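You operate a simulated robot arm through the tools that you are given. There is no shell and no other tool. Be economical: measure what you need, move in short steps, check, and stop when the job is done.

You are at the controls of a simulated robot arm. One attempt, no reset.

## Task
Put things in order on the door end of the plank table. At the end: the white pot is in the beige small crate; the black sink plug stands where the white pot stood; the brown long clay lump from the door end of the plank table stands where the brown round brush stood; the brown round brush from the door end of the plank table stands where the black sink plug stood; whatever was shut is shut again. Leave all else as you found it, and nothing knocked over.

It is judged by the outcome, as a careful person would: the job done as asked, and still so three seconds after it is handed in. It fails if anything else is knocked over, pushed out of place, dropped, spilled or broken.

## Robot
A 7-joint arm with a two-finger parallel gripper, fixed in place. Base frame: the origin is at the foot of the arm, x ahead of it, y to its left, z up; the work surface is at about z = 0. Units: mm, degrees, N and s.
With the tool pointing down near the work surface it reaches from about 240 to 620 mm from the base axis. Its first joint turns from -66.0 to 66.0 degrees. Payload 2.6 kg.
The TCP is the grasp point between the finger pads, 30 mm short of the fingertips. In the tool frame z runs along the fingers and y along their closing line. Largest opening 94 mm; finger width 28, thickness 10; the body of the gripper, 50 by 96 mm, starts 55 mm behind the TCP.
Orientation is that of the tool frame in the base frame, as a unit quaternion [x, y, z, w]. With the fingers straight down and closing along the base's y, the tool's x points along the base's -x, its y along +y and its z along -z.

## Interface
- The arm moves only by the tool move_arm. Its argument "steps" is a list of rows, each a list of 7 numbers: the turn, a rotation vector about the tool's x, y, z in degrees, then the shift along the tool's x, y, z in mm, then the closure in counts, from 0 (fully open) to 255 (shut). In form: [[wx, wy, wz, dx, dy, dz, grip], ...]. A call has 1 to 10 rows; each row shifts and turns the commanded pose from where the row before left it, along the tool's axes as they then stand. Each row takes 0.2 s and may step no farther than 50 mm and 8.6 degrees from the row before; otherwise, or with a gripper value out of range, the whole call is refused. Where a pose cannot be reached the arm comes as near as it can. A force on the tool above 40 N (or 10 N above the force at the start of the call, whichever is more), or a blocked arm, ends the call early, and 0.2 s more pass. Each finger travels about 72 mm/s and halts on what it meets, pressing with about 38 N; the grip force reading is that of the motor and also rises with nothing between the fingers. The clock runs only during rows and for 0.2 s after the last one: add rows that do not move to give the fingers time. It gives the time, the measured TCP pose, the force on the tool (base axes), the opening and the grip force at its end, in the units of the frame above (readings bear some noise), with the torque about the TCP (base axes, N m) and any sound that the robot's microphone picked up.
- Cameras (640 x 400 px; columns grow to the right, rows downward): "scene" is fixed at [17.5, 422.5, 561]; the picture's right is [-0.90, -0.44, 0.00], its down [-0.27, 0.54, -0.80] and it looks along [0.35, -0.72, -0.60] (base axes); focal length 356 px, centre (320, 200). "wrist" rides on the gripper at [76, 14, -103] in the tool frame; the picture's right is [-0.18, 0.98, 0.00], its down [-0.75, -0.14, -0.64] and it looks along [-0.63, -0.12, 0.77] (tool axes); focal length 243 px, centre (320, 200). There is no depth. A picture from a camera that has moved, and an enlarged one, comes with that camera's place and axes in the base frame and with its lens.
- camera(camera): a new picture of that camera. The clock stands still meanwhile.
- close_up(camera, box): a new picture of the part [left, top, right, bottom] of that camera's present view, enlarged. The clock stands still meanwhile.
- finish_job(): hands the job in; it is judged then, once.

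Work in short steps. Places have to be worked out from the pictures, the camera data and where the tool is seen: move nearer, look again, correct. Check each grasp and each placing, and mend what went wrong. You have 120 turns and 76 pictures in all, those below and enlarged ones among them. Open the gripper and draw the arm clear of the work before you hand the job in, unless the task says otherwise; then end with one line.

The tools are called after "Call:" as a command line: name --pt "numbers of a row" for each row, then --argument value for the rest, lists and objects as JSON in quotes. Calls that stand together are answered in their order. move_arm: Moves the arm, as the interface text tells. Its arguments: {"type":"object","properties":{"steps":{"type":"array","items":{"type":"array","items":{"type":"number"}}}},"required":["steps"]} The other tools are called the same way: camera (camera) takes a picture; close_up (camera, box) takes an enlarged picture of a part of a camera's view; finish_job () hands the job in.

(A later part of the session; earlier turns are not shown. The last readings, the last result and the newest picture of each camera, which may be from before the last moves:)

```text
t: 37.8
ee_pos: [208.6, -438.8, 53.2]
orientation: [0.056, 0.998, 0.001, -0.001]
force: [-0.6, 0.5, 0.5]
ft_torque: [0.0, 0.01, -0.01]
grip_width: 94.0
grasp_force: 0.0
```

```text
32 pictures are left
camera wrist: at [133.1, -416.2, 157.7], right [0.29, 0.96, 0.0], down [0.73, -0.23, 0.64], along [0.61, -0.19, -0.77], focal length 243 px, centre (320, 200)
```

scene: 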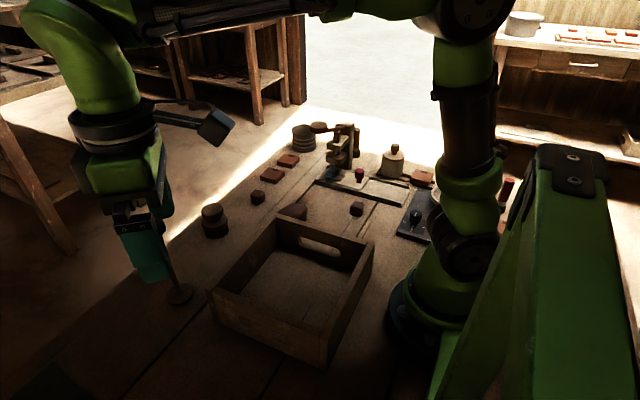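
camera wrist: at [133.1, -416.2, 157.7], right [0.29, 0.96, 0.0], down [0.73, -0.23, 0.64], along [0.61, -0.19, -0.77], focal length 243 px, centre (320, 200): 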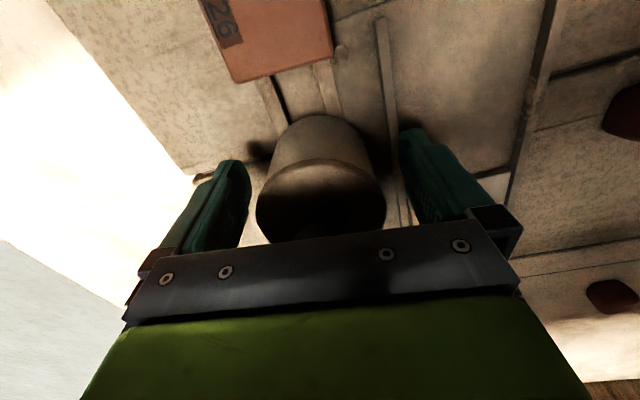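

The jar is centred between the fingers. I'll close on it.

Call:
move_arm --pt "0 0 0 0 0 0 160" --pt "0 0 0 0 0 0 160" --pt "0 0 0 0 0 0 160"

```text
t: 38.6
ee_pos: [208.5, -438.3, 54.3]
orientation: [0.056, 0.998, 0.001, -0.001]
force: [-0.3, 0.5, 0.2]
ft_torque: [0.02, -0.02, -0.01]
grip_width: 64.9
grasp_force: 37.7
heard: snap
```

Width is 65 with a firm grip, but a snap was heard. I'll look before lifting.

Call:
camera --camera "wrist"

Call:
close_up --camera "scene" --box '[320, 110, 480, 210]'

```text
31 pictures are left
camera wrist: at [133.2, -416.2, 157.9], right [0.29, 0.96, 0.0], down [0.73, -0.23, 0.64], along [0.61, -0.18, -0.77], focal length 243 px, centre (320, 200)
```

wrist: 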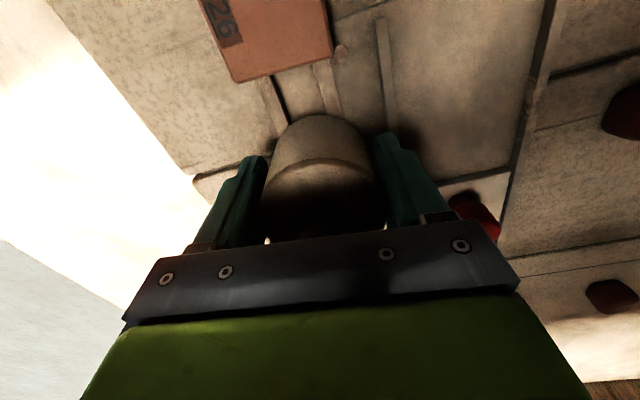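

```text
4.00 times, centred on (400, 160) of scene
camera zoom: at [17.5, 422.5, 561.0], right [-0.9, -0.44, 0.0], down [-0.27, 0.54, -0.8], along [0.35, -0.72, -0.6], focal length 1425 px, centre (0, 360)
```

zoom: 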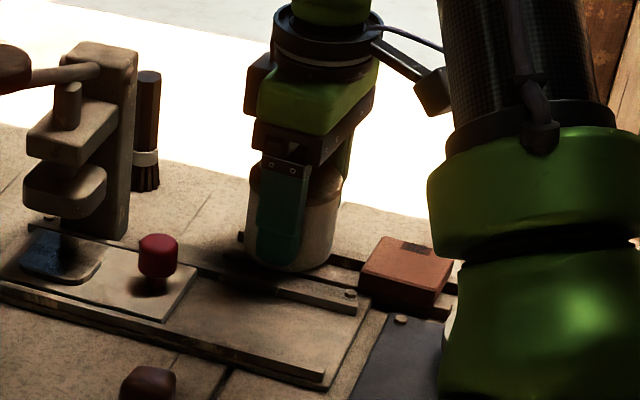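

Nothing looks broken. I'll lift by a few mm at first, then check.

Call:
move_arm --pt "0 0 0 0 0 -5 160" --pt "0 0 0 0 0 -10 160" --pt "0 0 0 0 0 -25 160" --pt "0 0 0 0 0 0 160"

Call:
camera --camera "wrist"

Call:
close_up --camera "scene" --box '[320, 110, 480, 210]'

```text
t: 39.6
ee_pos: [209.2, -440.0, 94.0]
orientation: [0.056, 0.998, 0.002, 0.0]
force: [-0.2, -0.4, -0.3]
ft_torque: [0.03, 0.0, -0.01]
grip_width: 64.8
grasp_force: 37.8
```

```text
29 pictures are left
camera wrist: at [133.6, -416.6, 197.7], right [0.29, 0.96, 0.0], down [0.73, -0.23, 0.64], along [0.61, -0.18, -0.77], focal length 243 px, centre (320, 200)
```

wrist: 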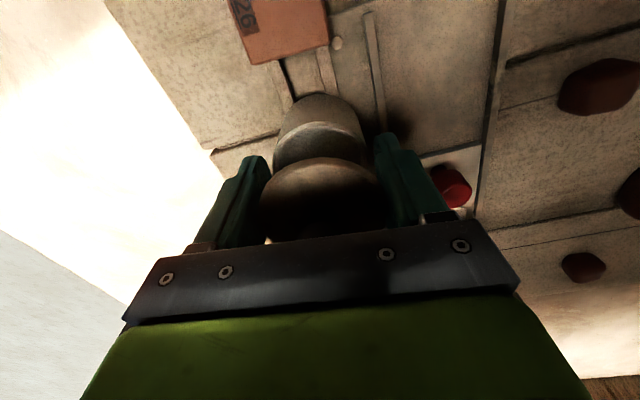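

```text
4.00 times, centred on (400, 160) of scene
camera zoom: at [17.5, 422.5, 561.0], right [-0.9, -0.44, 0.0], down [-0.27, 0.54, -0.8], along [0.35, -0.72, -0.6], focal length 1425 px, centre (0, 360)
```

zoom: 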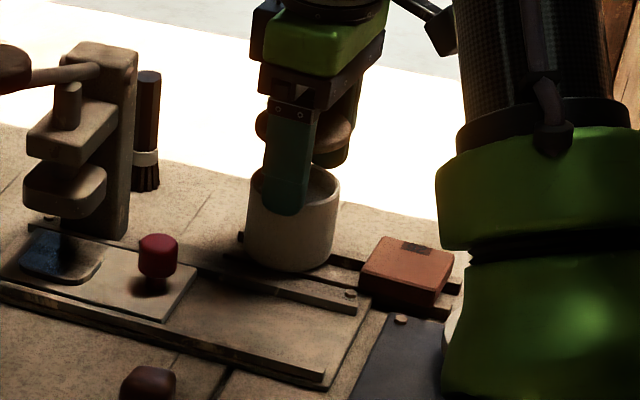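

Only a lid came up; the jar is a lidded vessel, with something perhaps inside. I'll raise the lid and shift so the wrist camera looks down into it.

Call:
move_arm --pt "0 0 0 0 0 -45 160" --pt "0 0 0 0 0 -45 160" --pt "0 0 0 0 0 -40 160" --pt "0 0 0 -40 0 0 160"

Call:
close_up --camera "wrist" --box '[220, 0, 420, 125]'

```text
t: 40.6
ee_pos: [248.8, -443.5, 227.2]
orientation: [0.055, 0.998, 0.002, 0.0]
force: [-0.3, 0.0, -0.3]
ft_torque: [-0.04, 0.0, -0.01]
grip_width: 64.7
grasp_force: 37.3
```

```text
3.20 times, centred on (320, 62) of wrist
camera zoom: at [173.3, -421.5, 329.9], right [0.29, 0.96, 0.0], down [0.73, -0.23, 0.64], along [0.61, -0.19, -0.77], focal length 776 px, centre (320, 640)
```

zoom: 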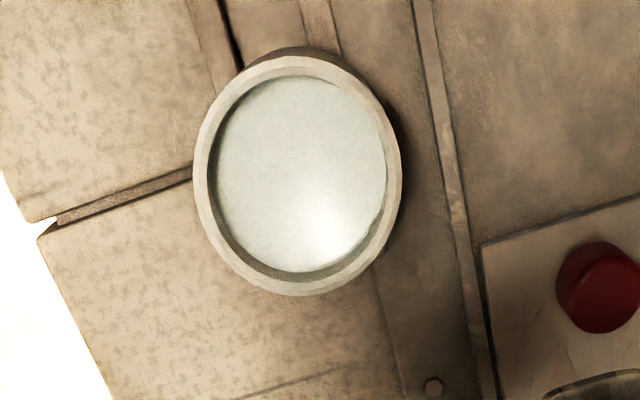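

The vessel holds a pale liquid, so it must stay upright and be moved gently. I'll set the lid back for now exactly as it was, then take it by its knob so I can lay it aside. First I move back above the pot.

Call:
move_arm --pt "0 0 0 40.5 0.5 0 160" --pt "0 0 0 0 0 40 160" --pt "0 0 0 0 0 40 160" --pt "0 0 0 0 0 40 160" --pt "0 0 0 0 0 25 160" --pt "0 0 0 0 0 0 160"

```text
t: 42.0
ee_pos: [208.7, -437.2, 79.2]
orientation: [0.056, 0.998, 0.002, -0.001]
force: [-0.8, -0.4, -0.6]
ft_torque: [0.02, -0.03, 0.0]
grip_width: 64.7
grasp_force: 38.2
```

Call:
move_arm --pt "0 0 0 0 -1.3 8 160" --pt "0 0 0 0 0 8 160" --pt "0 0 0 0 0 5 160" --pt "0 0 0 0 0 3 160" --pt "0 0 0 0 0 0 160"

```text
t: 43.2
ee_pos: [207.4, -439.8, 55.9]
orientation: [0.056, 0.998, 0.002, -0.001]
force: [-1.3, -0.5, 0.2]
ft_torque: [0.0, 0.01, -0.03]
grip_width: 64.8
grasp_force: 37.9
```

Call:
move_arm --pt "0 0 0 0 0.7 2 160" --pt "0 0 0 0 0 2 160" --pt "0 0 0 0 0 0 160"

Call:
close_up --camera "scene" --box '[340, 120, 440, 190]'

```text
t: 44.0
ee_pos: [208.1, -439.1, 54.1]
orientation: [0.057, 0.998, 0.001, 0.0]
force: [-3.6, 6.5, 25.9]
ft_torque: [0.5, -0.14, 0.08]
grip_width: 64.5
grasp_force: 37.6
```

```text
5.71 times, centred on (390, 155) of scene
camera zoom: at [17.4, 422.7, 560.9], right [-0.9, -0.44, 0.0], down [-0.27, 0.54, -0.8], along [0.35, -0.72, -0.6], focal length 2036 px, centre (-80, 457)
```

zoom: 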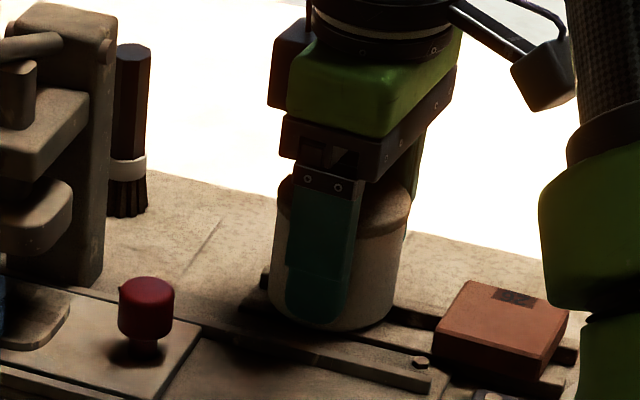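

The lid is seated (26 N upward). I'll ease off a little, open and rise clear to regrip by the knob.

Call:
move_arm --pt "0 0 0 0 0 -0.8 160" --pt "0 0 0 0 0 0 60" --pt "0 0 0 0 0 0 0" --pt "0 0 0 0 0 0 0" --pt "0 0 0 0 0 -20 0" --pt "0 0 0 0 0 -30 0"

Call:
camera --camera "wrist"

```text
t: 45.4
ee_pos: [209.4, -440.1, 101.5]
orientation: [0.055, 0.998, 0.002, -0.001]
force: [-0.4, -0.2, -0.4]
ft_torque: [-0.02, 0.0, 0.01]
grip_width: 94.0
grasp_force: 0.0
heard: snap
```

```text
25 pictures are left
camera wrist: at [133.6, -417.0, 205.6], right [0.29, 0.96, 0.0], down [0.73, -0.23, 0.64], along [0.61, -0.19, -0.77], focal length 243 px, centre (320, 200)
```

wrist: 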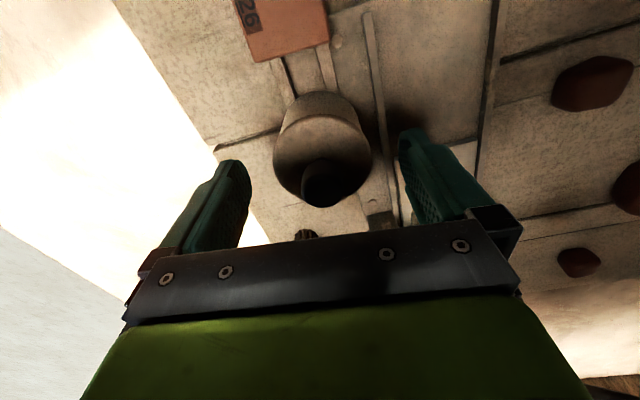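

The lid sits properly on the pot, and the knob is between the finger tips. I'll rise 2 mm, close on the knob and lift a bit to test.

Call:
move_arm --pt "0 0 0 0 0.5 -2 0" --pt "0 0 0 0 0 0 230" --pt "0 0 0 0 0 0 230" --pt "0 0 0 0 0 0 230" --pt "0 0 0 0 0 0 230"

Call:
move_arm --pt "0 0 0 0 0 -4 230" --pt "0 0 0 0 0 -4 230" --pt "0 0 0 0 0 -8 230" --pt "0 0 0 0 0 -14 230"

Call:
camera --camera "wrist"

```text
t: 46.6
ee_pos: [208.7, -439.4, 104.0]
orientation: [0.056, 0.998, 0.002, -0.001]
force: [-0.5, -1.2, 1.2]
ft_torque: [-0.1, 0.0, -0.02]
grip_width: 22.5
grasp_force: 38.0
heard: snap
```

```text
t: 47.6
ee_pos: [207.4, -438.3, 134.3]
orientation: [0.056, 0.998, 0.001, -0.001]
force: [0.4, 0.2, -0.1]
ft_torque: [0.03, -0.03, -0.01]
grip_width: 22.2
grasp_force: 38.2
```

```text
24 pictures are left
camera wrist: at [133.6, -416.1, 238.9], right [0.29, 0.96, 0.0], down [0.73, -0.23, 0.64], along [0.61, -0.19, -0.77], focal length 243 px, centre (320, 200)
```

wrist: 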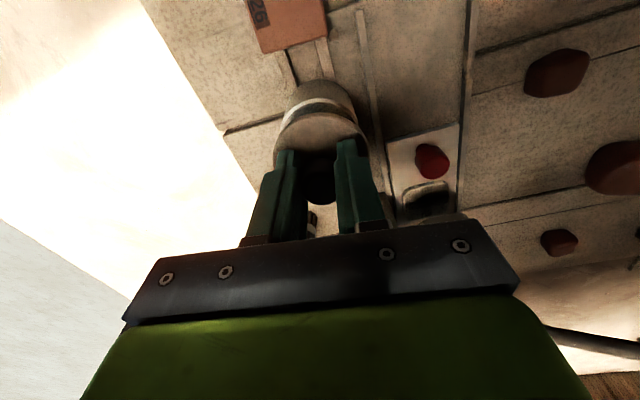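

The lid comes off alone by its knob. I'll raise it high above the lever's height and carry it to the free table spot near (430, -60).

Call:
move_arm --pt "0 0 0 0 0 -44 230" --pt "0 0 0 0 0 -44 230" --pt "0 0 0 0 0 -44 230" --pt "0 0 0 0 0 -44 230"

Call:
move_arm --pt "0 0 0 -17.9 40 0 230" --pt "0 0 0 -17.9 40 0 230" --pt "0 0 0 -17.9 40 0 230" --pt "0 0 0 -17.9 40 0 230" --pt "0 0 0 -17.9 40 0 230" --pt "0 0 0 -17.9 40 0 230" --pt "0 0 0 -17.9 40 0 230" --pt "0 0 0 -17.9 40 0 230" --pt "0 0 0 -17.9 40 0 230" --pt "0 0 0 -17.9 40 0 230"

Call:
camera --camera "wrist"

```text
t: 48.6
ee_pos: [208.1, -438.1, 311.5]
orientation: [0.056, 0.998, 0.002, -0.001]
force: [0.5, 0.7, -0.5]
ft_torque: [-0.01, 0.01, 0.01]
grip_width: 21.9
grasp_force: 38.4
```

```text
t: 50.8
ee_pos: [432.3, -61.1, 312.2]
orientation: [0.056, 0.998, 0.002, -0.001]
force: [-0.2, -0.4, -1.2]
ft_torque: [0.01, -0.01, -0.01]
grip_width: 21.6
grasp_force: 37.6
```

```text
23 pictures are left
camera wrist: at [356.4, -39.3, 416.0], right [0.29, 0.96, 0.0], down [0.73, -0.23, 0.64], along [0.61, -0.19, -0.77], focal length 243 px, centre (320, 200)
```

wrist: 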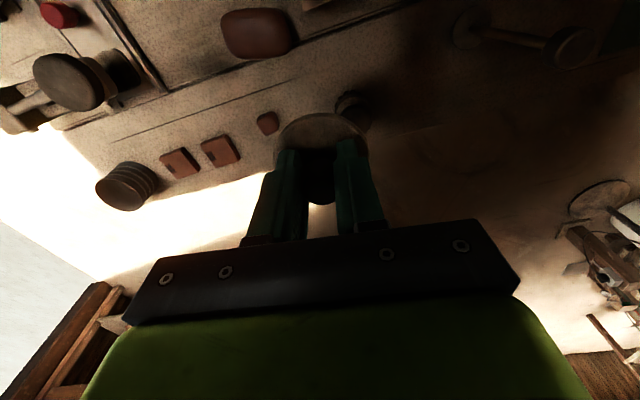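

The spot below is free. I'll lower the lid: fast first, then in small steps until contact.

Call:
move_arm --pt "0 0 0 0 0 45 230" --pt "0 0 0 0 0 45 230" --pt "0 0 0 0 0 45 230" --pt "0 0 0 0 0 45 230" --pt "0 0 0 0 0 45 230" --pt "0 0 0 0 0 20 230"

Call:
move_arm --pt "0 0 0 0 0 5 230" --pt "0 0 0 0 0 4 230" --pt "0 0 0 0 0 3 230" --pt "0 0 0 0 0 3 230" --pt "0 0 0 0 0 3 230" --pt "0 0 0 0 0 3 230"

Call:
close_up --camera "scene" --box '[190, 150, 350, 250]'

```text
t: 52.2
ee_pos: [432.0, -61.9, 65.7]
orientation: [0.056, 0.998, 0.002, 0.0]
force: [-1.1, -0.8, -0.5]
ft_torque: [0.0, 0.0, -0.03]
grip_width: 21.8
grasp_force: 38.4
```

```text
t: 53.6
ee_pos: [431.3, -60.1, 44.5]
orientation: [0.055, 0.998, 0.002, 0.0]
force: [-1.1, 0.3, -0.7]
ft_torque: [0.01, 0.02, -0.01]
grip_width: 21.5
grasp_force: 37.6
```

```text
4.00 times, centred on (270, 200) of scene
camera zoom: at [17.5, 422.5, 561.0], right [-0.9, -0.44, 0.0], down [-0.27, 0.54, -0.8], along [0.35, -0.72, -0.6], focal length 1425 px, centre (520, 200)
```

zoom: 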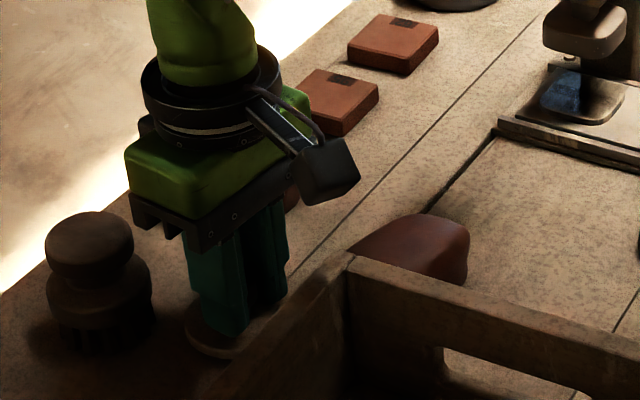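

The lid is just above the table. I continue in 2 mm steps to contact.

Call:
move_arm --pt "0 0 0 0 0 2 230" --pt "0 0 0 0 0 2 230" --pt "0 0 0 0 0 2 230" --pt "0 0 0 0 0 1 230"

```text
t: 54.5
ee_pos: [432.0, -60.8, 43.1]
orientation: [0.058, 0.998, 0.001, 0.001]
force: [-2.9, 0.6, 6.4]
ft_torque: [0.03, 0.04, -0.03]
grip_width: 21.5
grasp_force: 38.5
stopped in row 4: the force on the tool passed its limit at 44 N (the readings are from after the stop); the commanded pose is now the measured one
```

Contact at z ≈ 42. I release and rise, then check the lid.

Call:
move_arm --pt "0 0 0 0 0 0 180" --pt "0 0 0 0 0 0 120" --pt "0 0 0 0 0 0 60" --pt "0 0 0 0 0 -20 0" --pt "0 0 0 0 0 -45 0" --pt "0 0 0 0 0 -45 0" --pt "0 0 0 0 0 -50 0" --pt "0 0 0 0 0 -50 0" --pt "0 0 0 0 0 -50 0" --pt "0 0 0 0 0 0 0"

Call:
camera --camera "wrist"

```text
t: 56.7
ee_pos: [430.7, -62.0, 302.0]
orientation: [0.057, 0.998, 0.002, 0.0]
force: [0.7, 0.1, -0.6]
ft_torque: [0.0, 0.01, 0.01]
grip_width: 94.0
grasp_force: 0.1
```

```text
21 pictures are left
camera wrist: at [355.0, -39.5, 406.1], right [0.3, 0.96, 0.0], down [0.73, -0.23, 0.64], along [0.61, -0.19, -0.77], focal length 243 px, centre (320, 200)
```

wrist: 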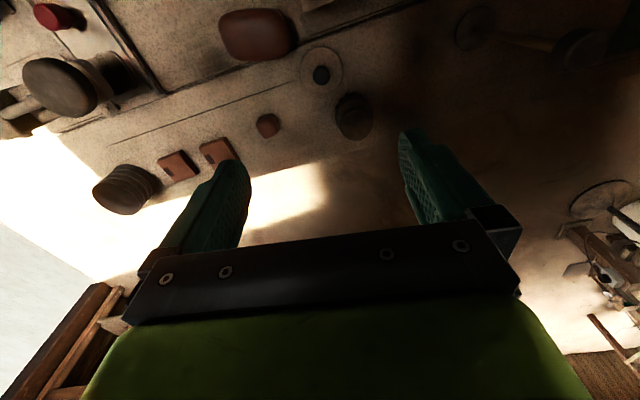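

The lid stands well on the table. I return over the pot.

Call:
move_arm --pt "0 0 0 17.7 -40 0 0" --pt "0 0 0 17.7 -40 0 0" --pt "0 0 0 17.7 -40 0 0" --pt "0 0 0 17.7 -40 0 0" --pt "0 0 0 17.7 -40 0 0" --pt "0 0 0 17.7 -40 0 0" --pt "0 0 0 17.7 -40 0 0" --pt "0 0 0 17.7 -40 0 0" --pt "0 0 0 17.7 -40 0 0" --pt "0 0 0 17.7 -40 0 0"

Call:
move_arm --pt "0 0 0 0 0 45 0" --pt "0 0 0 0 0 45 0" --pt "0 0 0 0 0 45 0" --pt "0 0 0 0 0 40 0" --pt "0 0 0 0 0 0 0"

Call:
camera --camera "wrist"

```text
t: 58.9
ee_pos: [209.7, -440.8, 302.1]
orientation: [0.056, 0.998, 0.001, 0.001]
force: [-0.2, 0.1, -0.3]
ft_torque: [-0.03, 0.0, -0.04]
grip_width: 93.9
grasp_force: 0.1
```

```text
t: 60.1
ee_pos: [209.7, -439.7, 125.7]
orientation: [0.057, 0.998, 0.002, -0.001]
force: [-0.3, -0.1, -0.1]
ft_torque: [-0.01, 0.0, 0.02]
grip_width: 94.0
grasp_force: 0.1
```

```text
20 pictures are left
camera wrist: at [134.5, -416.4, 228.8], right [0.3, 0.96, 0.0], down [0.73, -0.23, 0.64], along [0.61, -0.19, -0.77], focal length 243 px, centre (320, 200)
```

wrist: 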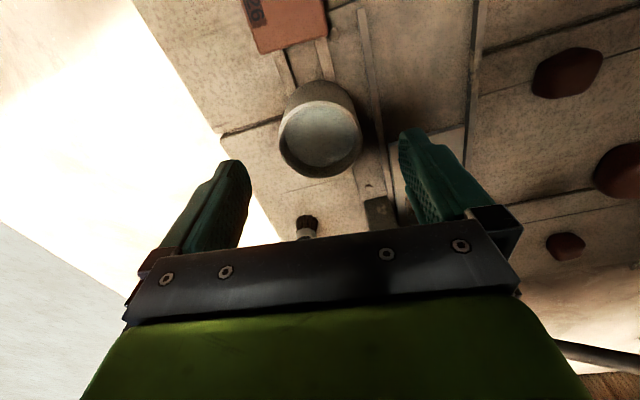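

The pot is centred. I'll descend to z ≈ 43 and close gently on the body.

Call:
move_arm --pt "0 0 0 0 0 35 0" --pt "0 0 0 0 0 30 0" --pt "0 0 0 0 0 12 0" --pt "0 0 0 0 0 5 0" --pt "0 0 0 0 0 0 50" --pt "0 0 0 0 0 0 80" --pt "0 0 0 0 0 0 110" --pt "0 0 0 0 0 0 140" --pt "0 0 0 0 0 0 140"

```text
t: 62.1
ee_pos: [209.9, -438.2, 44.5]
orientation: [0.057, 0.998, 0.002, -0.001]
force: [0.5, -2.0, -0.3]
ft_torque: [-0.13, 0.01, 0.04]
grip_width: 63.3
grasp_force: 38.1
```

Held firmly at 63 mm. I'll lift smoothly with gentle ramps.

Call:
move_arm --pt "0 0 0 0 0 -3 140" --pt "0 0 0 0 0 -6 140" --pt "0 0 0 0 0 -10 140" --pt "0 0 0 0 0 -15 140" --pt "0 0 0 0 0 -18 140" --pt "0 0 0 0 0 -20 140" --pt "0 0 0 0 0 -20 140" --pt "0 0 0 0 0 -17 140" --pt "0 0 0 0 0 -10 140" --pt "0 0 0 0 0 -5 140"

Call:
camera --camera "scene"

```text
t: 64.3
ee_pos: [209.6, -437.9, 167.6]
orientation: [0.057, 0.998, 0.001, 0.0]
force: [-0.1, 0.4, -5.7]
ft_torque: [-0.01, 0.05, -0.01]
grip_width: 63.2
grasp_force: 38.6
```

```text
19 pictures are left
```

scene: 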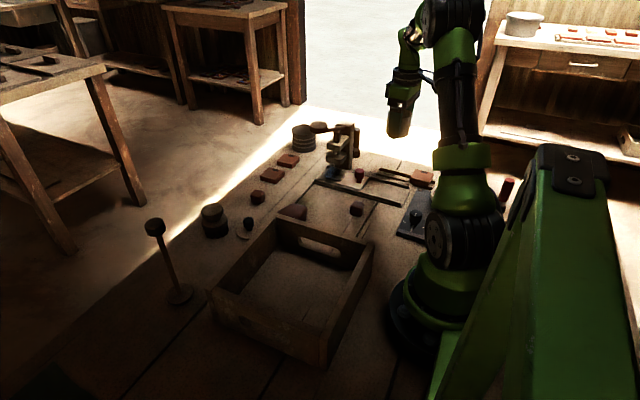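

The pot is lifted (about 0.6 kg), with lid and neighbours in place. I'll carry it slowly in ramped calls towards the crate, passing at small x away from the lever.

Call:
move_arm --pt "0 0 0 -0.3 5 -1 140" --pt "0 0 0 -0.6 10 -2 140" --pt "0 0 0 -0.9 16 -3 140" --pt "0 0 0 -1.2 22 -4 140" --pt "0 0 0 -1.4 25 -4 140" --pt "0 0 0 -1.4 25 -4 140" --pt "0 0 0 -1.2 22 -3 140" --pt "0 0 0 -0.9 16 -2 140" --pt "0 0 0 -0.6 10 -1 140" --pt "0 0 0 -0.3 5 -1 140"

Call:
move_arm --pt "0 0 0 -0.3 5 0 140" --pt "0 0 0 -0.6 10 0 140" --pt "0 0 0 -0.9 16 0 140" --pt "0 0 0 -1.2 22 0 140" --pt "0 0 0 -1.4 25 0 140" --pt "0 0 0 -1.4 25 0 140" --pt "0 0 0 -1.2 22 0 140" --pt "0 0 0 -0.9 16 0 140" --pt "0 0 0 -0.6 10 0 140" --pt "0 0 0 -0.3 5 0 140"

Call:
move_arm --pt "0 0 0 -0.3 5 0 140" --pt "0 0 0 -0.6 10 0 140" --pt "0 0 0 -0.9 17 0 140" --pt "0 0 0 -1.2 23 0 140" --pt "0 0 0 -1.4 26 0 140" --pt "0 0 0 -1.4 26 0 140" --pt "0 0 0 -1.2 23 0 140" --pt "0 0 0 -0.9 17 0 140" --pt "0 0 0 -0.6 10 0 140" --pt "0 0 0 -0.3 5 0 140"

Call:
camera --camera "wrist"

Call:
camera --camera "scene"

```text
t: 66.5
ee_pos: [236.3, -285.0, 193.5]
orientation: [0.057, 0.998, 0.002, 0.0]
force: [-0.8, 0.2, -4.9]
ft_torque: [0.02, 0.02, 0.0]
grip_width: 63.1
grasp_force: 37.7
```

```text
t: 68.7
ee_pos: [263.5, -130.7, 193.6]
orientation: [0.057, 0.998, 0.002, 0.001]
force: [0.0, -0.7, -5.0]
ft_torque: [-0.02, 0.05, -0.05]
grip_width: 63.1
grasp_force: 37.7
```

```text
t: 70.9
ee_pos: [291.2, 29.9, 194.3]
orientation: [0.058, 0.998, 0.001, 0.0]
force: [-0.4, 0.3, -5.2]
ft_torque: [0.03, -0.01, -0.02]
grip_width: 63.0
grasp_force: 37.9
```

```text
18 pictures are left
camera wrist: at [215.0, 51.9, 297.8], right [0.3, 0.96, 0.0], down [0.73, -0.23, 0.64], along [0.61, -0.19, -0.77], focal length 243 px, centre (320, 200)
```

wrist: 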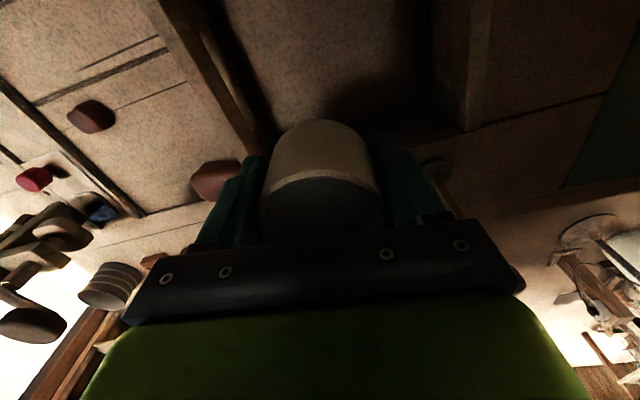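

```text
17 pictures are left
```

scene: 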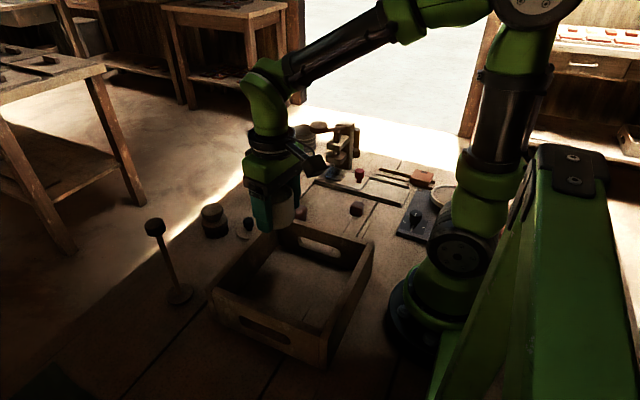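

The pot hangs well inside the crate's outline (near inner wall at y ≈ -44). I lower it with a ramp, then in small steps to contact.

Call:
move_arm --pt "0 0 0 0 3 5 140" --pt "0 0 0 0 3 10 140" --pt "0 0 0 0 3 16 140" --pt "0 0 0 0 0 22 140" --pt "0 0 0 0 0 25 140" --pt "0 0 0 0 0 22 140" --pt "0 0 0 0 0 15 140" --pt "0 0 0 0 0 9 140" --pt "0 0 0 0 0 5 140"

Call:
move_arm --pt "0 0 0 0 0 3 140" --pt "0 0 0 0 0 3 140" --pt "0 0 0 0 0 3 140" --pt "0 0 0 0 0 2 140" --pt "0 0 0 0 0 2 140" --pt "0 0 0 0 0 1 140"

```text
t: 72.9
ee_pos: [291.5, 38.9, 66.2]
orientation: [0.058, 0.998, 0.002, 0.0]
force: [0.3, 0.4, -5.4]
ft_torque: [0.0, 0.02, 0.02]
grip_width: 63.2
grasp_force: 37.7
```

```text
t: 74.3
ee_pos: [292.5, 38.2, 50.8]
orientation: [0.058, 0.998, 0.002, 0.0]
force: [0.4, 0.0, -4.5]
ft_torque: [-0.03, -0.01, -0.02]
grip_width: 63.3
grasp_force: 38.1
```

Call:
move_arm --pt "0 0 0 0 0 1.5 140" --pt "0 0 0 0 0 1.5 140" --pt "0 0 0 0 0 1.5 140" --pt "0 0 0 0 0 1 140"

```text
t: 75.3
ee_pos: [290.8, 40.0, 46.3]
orientation: [0.057, 0.998, 0.001, 0.0]
force: [0.0, -0.2, -5.1]
ft_torque: [0.03, -0.01, 0.0]
grip_width: 63.2
grasp_force: 38.4
```

No contact yet; I go on in 1 mm steps.

Call:
move_arm --pt "0 0 0 0 0 1 140" --pt "0 0 0 0 0 1 140" --pt "0 0 0 0 0 1 140" --pt "0 0 0 0 0 1 140"

```text
t: 76.3
ee_pos: [292.6, 38.7, 42.7]
orientation: [0.057, 0.998, 0.003, 0.003]
force: [-4.7, 2.6, 32.9]
ft_torque: [-0.22, -0.43, 0.2]
grip_width: 63.2
grasp_force: 37.8
```

Contact at z ≈ 43. I relieve slightly, open gently and rise.

Call:
move_arm --pt "0 0 0 0 0 -0.7 140" --pt "0 0 0 0 0 0 75" --pt "0 0 0 0 0 0 45" --pt "0 0 0 0 0 0 25" --pt "0 0 0 0 0 -10 25" --pt "0 0 0 0 0 -30 25" --pt "0 0 0 0 0 -45 25" --pt "0 0 0 0 0 -50 0" --pt "0 0 0 0 0 -50 0" --pt "0 0 0 0 0 -50 0"

Call:
camera --camera "wrist"

```text
t: 78.5
ee_pos: [292.1, 38.6, 277.5]
orientation: [0.057, 0.998, 0.001, 0.0]
force: [-0.3, -1.3, -0.2]
ft_torque: [0.0, 0.01, 0.02]
grip_width: 94.0
grasp_force: 0.0
```

```text
16 pictures are left
camera wrist: at [215.8, 61.2, 381.2], right [0.29, 0.96, 0.0], down [0.73, -0.23, 0.64], along [0.61, -0.19, -0.77], focal length 243 px, centre (320, 200)
```

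wrist: 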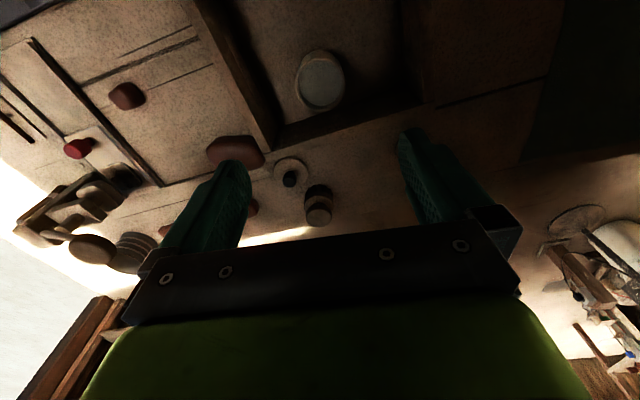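

The pot stands in the crate. I go fetch the lid by its knob.

Call:
move_arm --pt "0 0 0 -37.5 -20.8 0 0" --pt "0 0 0 -37.5 -20.8 0 0" --pt "0 0 0 -37.5 -20.8 0 0" --pt "0 0 0 -37.5 -20.8 0 0" --pt "0 0 0 0 0 45 60" --pt "0 0 0 0 0 45 60" --pt "0 0 0 0 0 45 60" --pt "0 0 0 0 0 40 60" --pt "0 0 0 0 0 0 60"

Call:
camera --camera "wrist"

```text
t: 80.5
ee_pos: [431.6, -61.9, 101.2]
orientation: [0.057, 0.998, 0.002, 0.0]
force: [-0.2, 0.2, 0.5]
ft_torque: [0.01, 0.0, 0.01]
grip_width: 71.9
grasp_force: 0.0
```

```text
15 pictures are left
camera wrist: at [356.5, -39.8, 205.0], right [0.3, 0.95, 0.0], down [0.73, -0.23, 0.64], along [0.61, -0.19, -0.77], focal length 243 px, centre (320, 200)
```

wrist: 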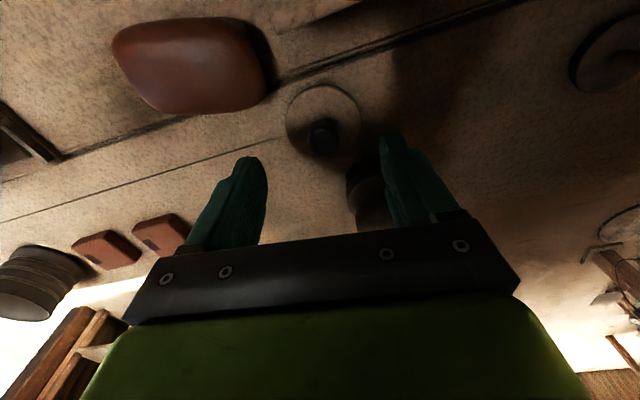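

Aligned with the knob. I descend and grip it.

Call:
move_arm --pt "0 0 0 0 0.5 30 60" --pt "0 0 0 0 0 20 60" --pt "0 0 0 0 0 8 60" --pt "0 0 0 0 0 0 230" --pt "0 0 0 0 0 0 230" --pt "0 0 0 0 0 0 230" --pt "0 0 0 0 0 -6 230" --pt "0 0 0 0 0 -30 230" --pt "0 0 0 0 0 -45 230" --pt "0 0 0 0 0 -45 230"

```text
t: 82.7
ee_pos: [431.0, -61.2, 170.7]
orientation: [0.057, 0.998, 0.001, 0.0]
force: [-0.1, -0.8, 0.2]
ft_torque: [0.0, -0.03, 0.01]
grip_width: 22.3
grasp_force: 38.1
```

Lid in hand. I carry it over the pot and lower to just above seating height.

Call:
move_arm --pt "0 0 0 0 0 -40 230" --pt "0 0 0 37.7 20.9 0 230" --pt "0 0 0 37.7 20.9 0 230" --pt "0 0 0 37.7 20.9 0 230" --pt "0 0 0 37.7 20.9 0 230" --pt "0 0 0 0 0 45 230" --pt "0 0 0 0 0 35 230" --pt "0 0 0 0 0 15 230" --pt "0 0 0 0 0 0 230"

Call:
camera --camera "wrist"

```text
t: 84.7
ee_pos: [292.1, 40.0, 115.6]
orientation: [0.057, 0.998, 0.002, 0.0]
force: [0.7, -0.5, 0.1]
ft_torque: [0.01, 0.0, -0.01]
grip_width: 21.8
grasp_force: 37.7
```

```text
14 pictures are left
camera wrist: at [215.7, 62.6, 218.8], right [0.3, 0.96, 0.0], down [0.73, -0.23, 0.64], along [0.61, -0.19, -0.77], focal length 243 px, centre (320, 200)
```

wrist: 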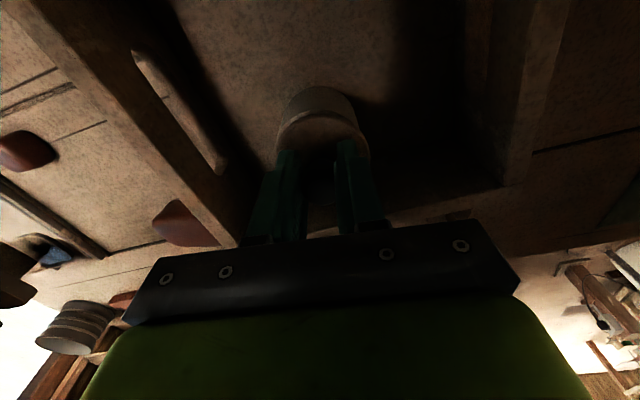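

Lid is over the pot. Small correction, then down to contact.

Call:
move_arm --pt "0 0 0 1.4 -1 5 230" --pt "0 0 0 0 0 3 230" --pt "0 0 0 0 0 2 230" --pt "0 0 0 0 0 1 230" --pt "0 0 0 0 0 1 230" --pt "0 0 0 0 0 0.5 230"

```text
t: 85.5
ee_pos: [289.9, 38.7, 108.7]
orientation: [0.06, 0.998, 0.002, 0.002]
force: [-3.2, -1.3, 6.1]
ft_torque: [-0.11, 0.01, -0.06]
grip_width: 21.7
grasp_force: 38.2
heard: snap
stopped in row 4: the force on the tool passed its limit at 45 N (the readings are from after the stop); the commanded pose is now the measured one
```

A snap and contact at about z ≈ 105–108, slightly high. I'll press down slowly again to see where it stops.

Call:
move_arm --pt "0 0 0 0 0 1 230" --pt "0 0 0 0 0 1 230" --pt "0 0 0 0 0 1 230" --pt "0 0 0 0 0 0 230"

Call:
close_up --camera "wrist" --box '[240, 60, 400, 190]'

```text
t: 86.1
ee_pos: [290.4, 39.4, 108.5]
orientation: [0.061, 0.998, 0.002, 0.001]
force: [-3.9, -0.4, 6.3]
ft_torque: [-0.09, -0.02, -0.11]
grip_width: 21.9
grasp_force: 38.1
stopped in row 2: the force on the tool passed its limit at 44 N (the readings are from after the stop); the commanded pose is now the measured one
```

```text
3.08 times, centred on (320, 125) of wrist
camera zoom: at [214.7, 61.9, 211.3], right [0.3, 0.95, 0.01], down [0.73, -0.24, 0.64], along [0.62, -0.19, -0.76], focal length 746 px, centre (320, 431)
```

zoom: 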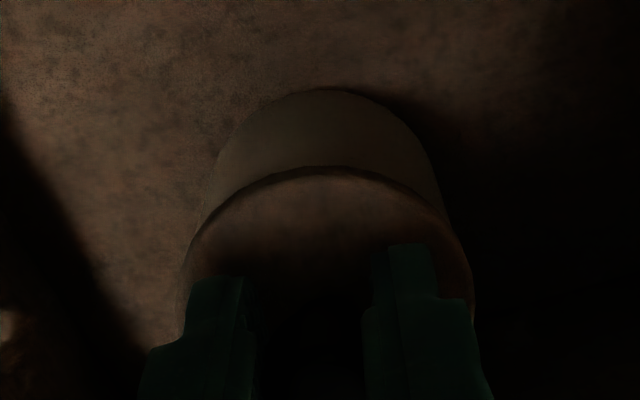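

Contact is about 5 mm too high, so the lid's lip rests on the rim. The view suggests the lid is about 2–3 mm too near the base. I'll lift a bit, shift +2.5 mm in x and try again.

Call:
move_arm --pt "0 0 0 0 0 -2 230" --pt "0 0 0 -2.5 0 0 230" --pt "0 0 0 0 0 1 230" --pt "0 0 0 0 0 1 230" --pt "0 0 0 0 0 1 230" --pt "0 0 0 0 0 1 230" --pt "0 0 0 0 0 1 230" --pt "0 0 0 0 0 1 230"

```text
t: 87.6
ee_pos: [293.1, 37.1, 107.3]
orientation: [0.063, 0.998, 0.003, 0.004]
force: [-3.3, -0.8, 7.1]
ft_torque: [-0.1, -0.06, -0.05]
grip_width: 22.0
grasp_force: 38.3
heard: snap
stopped in row 7: the force on the tool passed its limit at 44 N (the readings are from after the stop); the commanded pose is now the measured one
```

Still on the rim. I'll measure instead: raise the lid, correct the small tilt, and view the pot from the same relative pose as the earlier look-in, to compare the offset.

Call:
move_arm --pt "0 0 0 0 0 -5 230" --pt "0.3 0.5 -0.8 0 0 -20 230" --pt "0 0 0 0 0 -45 230" --pt "0 0 0 0 0 -45 230" --pt "0 0 0 -39 0 -4 230" --pt "0 0 0 0 0 0 230"

Call:
close_up --camera "wrist" --box '[220, 0, 420, 125]'

```text
t: 89.0
ee_pos: [334.3, 34.1, 226.0]
orientation: [0.056, 0.998, 0.002, -0.002]
force: [0.1, 0.4, -0.9]
ft_torque: [-0.01, -0.01, 0.0]
grip_width: 22.2
grasp_force: 38.7
```

```text
3.20 times, centred on (320, 62) of wrist
camera zoom: at [258.1, 56.9, 329.7], right [0.29, 0.96, 0.0], down [0.74, -0.22, 0.64], along [0.61, -0.19, -0.77], focal length 776 px, centre (320, 640)
```

zoom: 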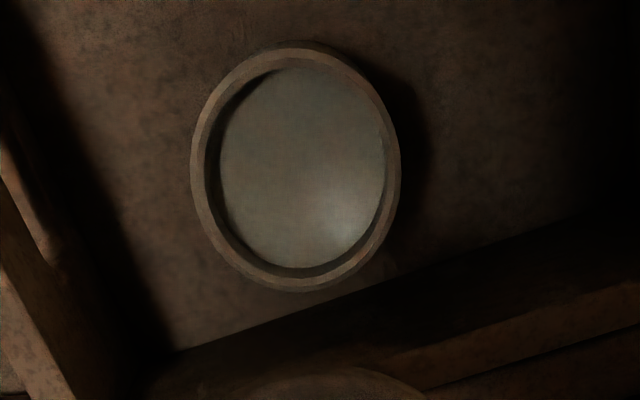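

Comparison gives the pot centre about 1.6 mm nearer than before; the seat should be 42.4 mm back along tool x from here. I move there and lower to just above the rim.

Call:
move_arm --pt "0 0 0 42.4 0 0 230" --pt "0 0 0 0 0 45 230" --pt "0 0 0 0 0 40 230" --pt "0 0 0 0 0 25 230" --pt "0 0 0 0 0 3 230" --pt "0 0 0 0 0 0 230"

Call:
move_arm --pt "0 0 0 0 0 1.5 230" --pt "0 0 0 0 0 1.5 230" --pt "0 0 0 0 0 1.5 230" --pt "0 0 0 0 0 1.5 230" --pt "0 0 0 0 0 1.5 230" --pt "0 0 0 0 0 1.5 230"

```text
t: 90.4
ee_pos: [290.4, 38.3, 112.8]
orientation: [0.055, 0.999, 0.002, -0.002]
force: [0.1, 0.1, -0.8]
ft_torque: [0.0, -0.01, -0.01]
grip_width: 21.9
grasp_force: 38.0
```

```text
t: 91.6
ee_pos: [291.0, 39.1, 108.5]
orientation: [0.058, 0.998, 0.0, 0.0]
force: [-2.4, -2.4, 6.1]
ft_torque: [-0.09, -0.11, -0.05]
grip_width: 21.7
grasp_force: 38.4
heard: snap
stopped in row 6: the force on the tool passed its limit at 47 N (the readings are from after the stop); the commanded pose is now the measured one
```

The contact height repeats with a snap each time, so the lid may actually be seated (my knob grip may have slipped on the first pull). I'll release and look.

Call:
move_arm --pt "0 0 0 0 0 0 190" --pt "0 0 0 0 0 0 130" --pt "0 0 0 0 0 0 60" --pt "0 0 0 0 0 -20 30" --pt "0 0 0 0 0 -30 30" --pt "0 0 0 0 0 0 30"

Call:
close_up --camera "wrist" --box '[240, 60, 400, 200]'

```text
t: 93.0
ee_pos: [290.3, 38.8, 158.6]
orientation: [0.056, 0.998, 0.001, 0.0]
force: [-0.5, -0.3, -0.1]
ft_torque: [0.01, -0.03, -0.04]
grip_width: 82.9
grasp_force: 0.0
```

```text
2.86 times, centred on (320, 130) of wrist
camera zoom: at [214.8, 61.6, 261.7], right [0.29, 0.96, 0.0], down [0.73, -0.23, 0.64], along [0.61, -0.19, -0.77], focal length 693 px, centre (320, 400)
```

zoom: 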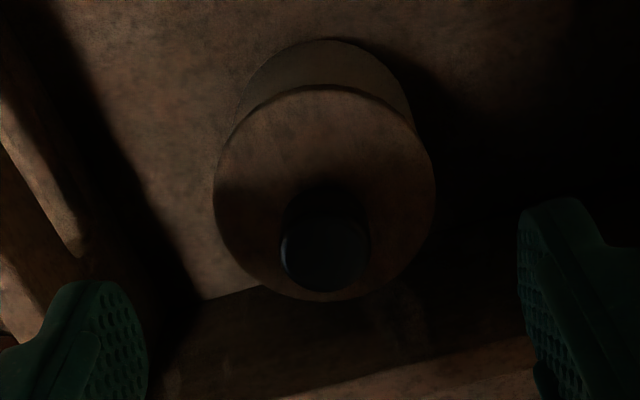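

The lid looks concentric, but I want to verify the seating height from the side. I'll move the arm away and view the pot with the scene camera.

Call:
move_arm --pt "0 0 0 0 0 -45 0" --pt "0 0 0 0 0 -45 0" --pt "0 0 0 0 0 -40 0" --pt "0 0 0 -20 -45 0 0" --pt "0 0 0 -20 -45 0 0" --pt "0 0 0 -20 -45 0 0" --pt "0 0 0 -20 -30 0 0"

Call:
close_up --camera "scene" --box '[230, 200, 330, 270]'

```text
t: 94.6
ee_pos: [352.2, -135.0, 287.1]
orientation: [0.057, 0.998, 0.001, 0.0]
force: [-0.3, -0.8, 0.3]
ft_torque: [-0.01, 0.01, 0.01]
grip_width: 94.3
grasp_force: 0.0
```

```text
5.71 times, centred on (280, 235) of scene
camera zoom: at [17.5, 422.5, 561.0], right [-0.9, -0.44, 0.0], down [-0.27, 0.54, -0.8], along [0.35, -0.72, -0.6], focal length 2036 px, centre (549, 0)
```

zoom: 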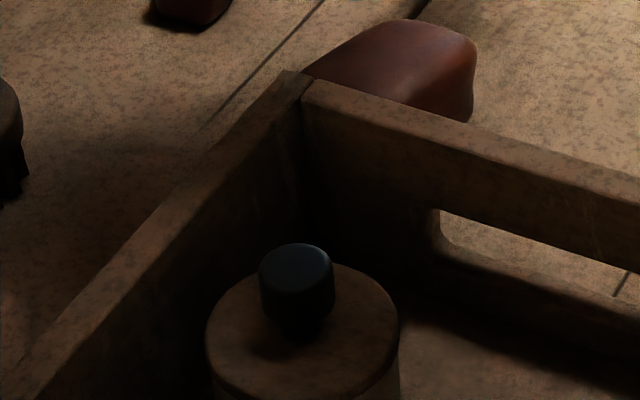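

I need the part just below, to see the gap between lid and body.

Call:
close_up --camera "scene" --box '[250, 235, 320, 285]'

```text
8.00 times, centred on (285, 260) of scene
camera zoom: at [17.5, 422.5, 561.0], right [-0.9, -0.44, 0.0], down [-0.27, 0.54, -0.8], along [0.35, -0.72, -0.6], focal length 2850 px, centre (600, -280)
```

zoom: 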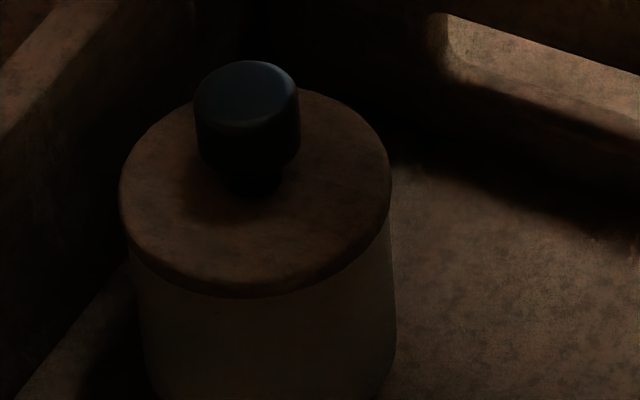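

The lid lies flush on the body with no gap and snapped on each press, so the pot is shut again. Next the plug: I hover above its head.

Call:
move_arm --pt "0 0 0 -10.1 41.1 0 0" --pt "0 0 0 -10.1 41.1 0 0" --pt "0 0 0 -10.1 41.1 0 0" --pt "0 0 0 -10.1 41.1 0 0" --pt "0 0 0 -10.1 41.1 0 0" --pt "0 0 0 -10.1 41.1 0 0" --pt "0 0 0 -10.1 41.1 0 0" --pt "0 0 0 0 0 0 0"

Call:
camera --camera "wrist"

```text
t: 96.4
ee_pos: [454.2, 144.1, 287.6]
orientation: [0.057, 0.998, 0.002, 0.0]
force: [-0.3, -1.0, 0.1]
ft_torque: [0.01, 0.0, -0.02]
grip_width: 94.1
grasp_force: 0.1
```

```text
8 pictures are left
camera wrist: at [378.3, 167.3, 391.4], right [0.3, 0.96, 0.0], down [0.73, -0.23, 0.64], along [0.61, -0.19, -0.77], focal length 243 px, centre (320, 200)
```

wrist: 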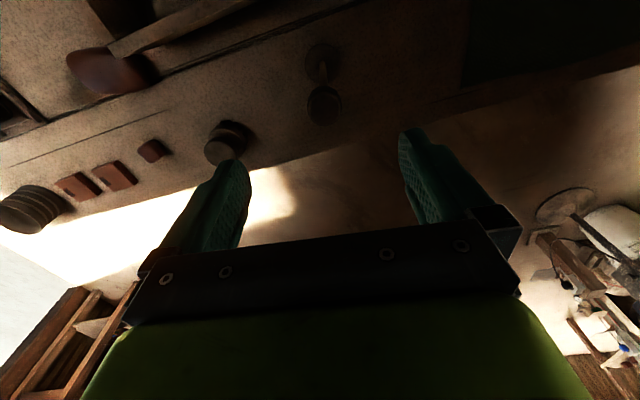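

Triangulation puts the plug head's top at (449, 148, 178). I'll centre, lower around the head to z ≈ 165 and close.

Call:
move_arm --pt "0 0 0 5.2 3 0 0" --pt "0 0 0 0 0 40 0" --pt "0 0 0 0 0 40 0" --pt "0 0 0 0 0 30 0" --pt "0 0 0 0 0 12 0" --pt "0 0 0 0 0 0 0"

Call:
camera --camera "wrist"

```text
t: 97.8
ee_pos: [450.0, 147.2, 165.9]
orientation: [0.057, 0.998, 0.001, 0.0]
force: [0.9, 0.0, -0.1]
ft_torque: [-0.01, 0.0, -0.01]
grip_width: 94.0
grasp_force: 0.1
```

```text
7 pictures are left
camera wrist: at [374.5, 169.6, 268.9], right [0.3, 0.96, 0.0], down [0.73, -0.23, 0.64], along [0.61, -0.19, -0.77], focal length 243 px, centre (320, 200)
```

wrist: 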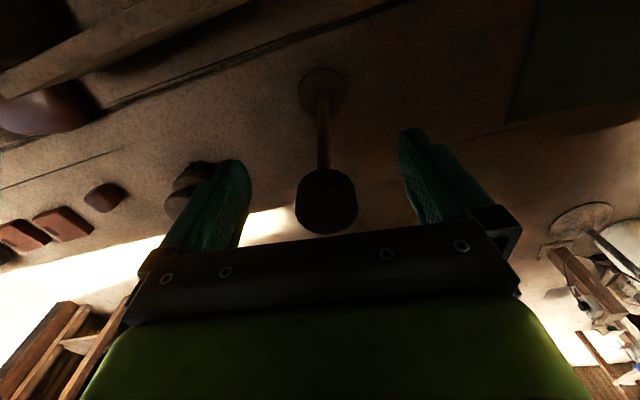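

The head is between the fingers, about 1.5 mm off. I correct and close gradually.

Call:
move_arm --pt "0 0 0 -1 1.7 0 0" --pt "0 0 0 0 0 0 60" --pt "0 0 0 0 0 0 110" --pt "0 0 0 0 0 0 140" --pt "0 0 0 0 0 0 165" --pt "0 0 0 0 0 0 190" --pt "0 0 0 0 0 0 230" --pt "0 0 0 0 0 0 230"

Call:
move_arm --pt "0 0 0 0 0 -2 230" --pt "0 0 0 0 0 -8 230" --pt "0 0 0 0 0 -30 230" --pt "0 0 0 0 0 -35 230" --pt "0 0 0 0 0 -35 230" --pt "0 0 0 0 0 -30 230"

```text
t: 99.6
ee_pos: [452.5, 148.6, 165.9]
orientation: [0.057, 0.998, 0.001, 0.001]
force: [0.7, 0.2, 0.2]
ft_torque: [0.01, -0.02, 0.04]
grip_width: 28.9
grasp_force: 38.4
```

```text
t: 101.0
ee_pos: [449.9, 148.5, 307.0]
orientation: [0.057, 0.998, 0.0, 0.0]
force: [0.4, -0.2, -1.9]
ft_torque: [0.03, 0.0, -0.02]
grip_width: 28.6
grasp_force: 38.1
```

The plug is lifted (its spot: about (451, 149)). I carry it over the crate and then along small x, away from the lever, to the pot's old place.

Call:
move_arm --pt "0 0 0 13 -16 0 230" --pt "0 0 0 26.5 -33 0 230" --pt "0 0 0 26.5 -33 0 230" --pt "0 0 0 26.5 -33 0 230" --pt "0 0 0 26.5 -33 0 230" --pt "0 0 0 13.7 -16.6 0 230"

Call:
move_arm --pt "0 0 0 3.6 -22 0 230" --pt "0 0 0 7.2 -44 0 230" --pt "0 0 0 7.2 -44 0 230" --pt "0 0 0 7.2 -44 0 230" --pt "0 0 0 7.2 -44 0 230" --pt "0 0 0 7.2 -44 0 230" --pt "0 0 0 7.2 -44 0 230" --pt "0 0 0 3.7 -21.7 0 230"

Call:
move_arm --pt "0 0 0 -2 -28 0 230" --pt "0 0 0 -3 -42 0 230" --pt "0 0 0 -3 -42 0 230" --pt "0 0 0 -2.2 -26.7 0 230" --pt "0 0 0 0 0 0 230"

Call:
camera --camera "wrist"

```text
t: 102.4
ee_pos: [300.4, -0.0, 306.3]
orientation: [0.057, 0.998, 0.001, 0.0]
force: [0.2, -0.1, -1.4]
ft_torque: [-0.03, 0.03, 0.0]
grip_width: 28.5
grasp_force: 38.4
```

```text
t: 104.2
ee_pos: [214.9, -300.2, 306.0]
orientation: [0.056, 0.998, 0.001, -0.001]
force: [-0.2, 0.7, -1.1]
ft_torque: [0.0, -0.01, -0.05]
grip_width: 28.5
grasp_force: 37.9
```

```text
t: 105.4
ee_pos: [210.9, -437.5, 305.9]
orientation: [0.057, 0.998, 0.001, 0.0]
force: [-0.5, 0.3, -2.1]
ft_torque: [-0.01, 0.01, -0.01]
grip_width: 28.6
grasp_force: 38.3
```

```text
6 pictures are left
camera wrist: at [135.3, -416.3, 408.8], right [0.29, 0.96, 0.0], down [0.73, -0.23, 0.64], along [0.61, -0.19, -0.77], focal length 243 px, centre (320, 200)
```

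wrist: 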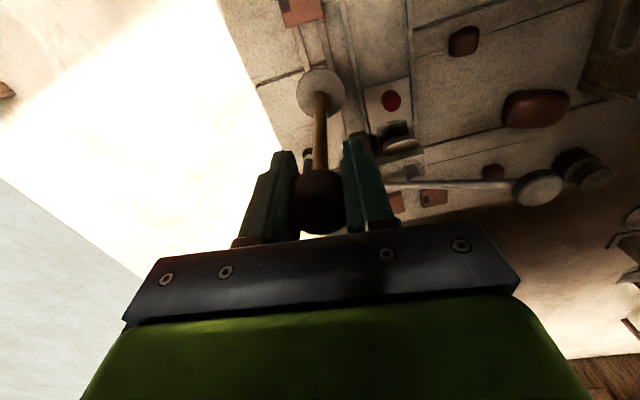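

In this light the disc looks pale, so I'll take one enlargement to compare colours of this item and the tufted one.

Call:
close_up --camera "wrist" --box '[270, 50, 620, 260]'

```text
1.83 times, centred on (445, 155) of wrist
camera zoom: at [135.3, -416.3, 408.8], right [0.29, 0.96, 0.0], down [0.73, -0.23, 0.64], along [0.61, -0.19, -0.77], focal length 444 px, centre (91, 282)
```

zoom: 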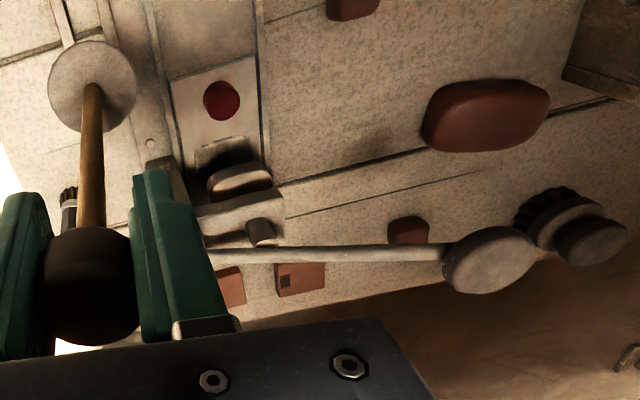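

Seen in light: black head, brass stem and metal disc — indeed a sink plug, and the other is the tufted brush. The disc is right over the pot's old spot; I lower it until contact.

Call:
move_arm --pt "0 0 0 0 0 20 230" --pt "0 0 0 0 0 35 230" --pt "0 0 0 0 0 35 230" --pt "0 0 0 0 0 22 230" --pt "0 0 0 0 0 10 230" --pt "0 0 0 0 0 0 230"

Call:
move_arm --pt "0 0 0 0 0 2 230" --pt "0 0 0 0 0 2 230" --pt "0 0 0 0 0 2 230" --pt "0 0 0 0 0 1 230" --pt "0 0 0 0 0 1 230" --pt "0 0 0 0 0 1 230" --pt "0 0 0 0 0 0 230"

```text
t: 106.8
ee_pos: [208.3, -438.6, 183.4]
orientation: [0.058, 0.998, 0.001, 0.0]
force: [-0.9, -0.5, -1.7]
ft_torque: [-0.02, -0.03, 0.01]
grip_width: 28.8
grasp_force: 38.0
```

```text
t: 108.4
ee_pos: [209.8, -438.9, 175.4]
orientation: [0.056, 0.998, -0.001, 0.001]
force: [-2.0, 4.4, 18.7]
ft_torque: [0.37, 0.2, -0.03]
grip_width: 28.6
grasp_force: 38.2
```

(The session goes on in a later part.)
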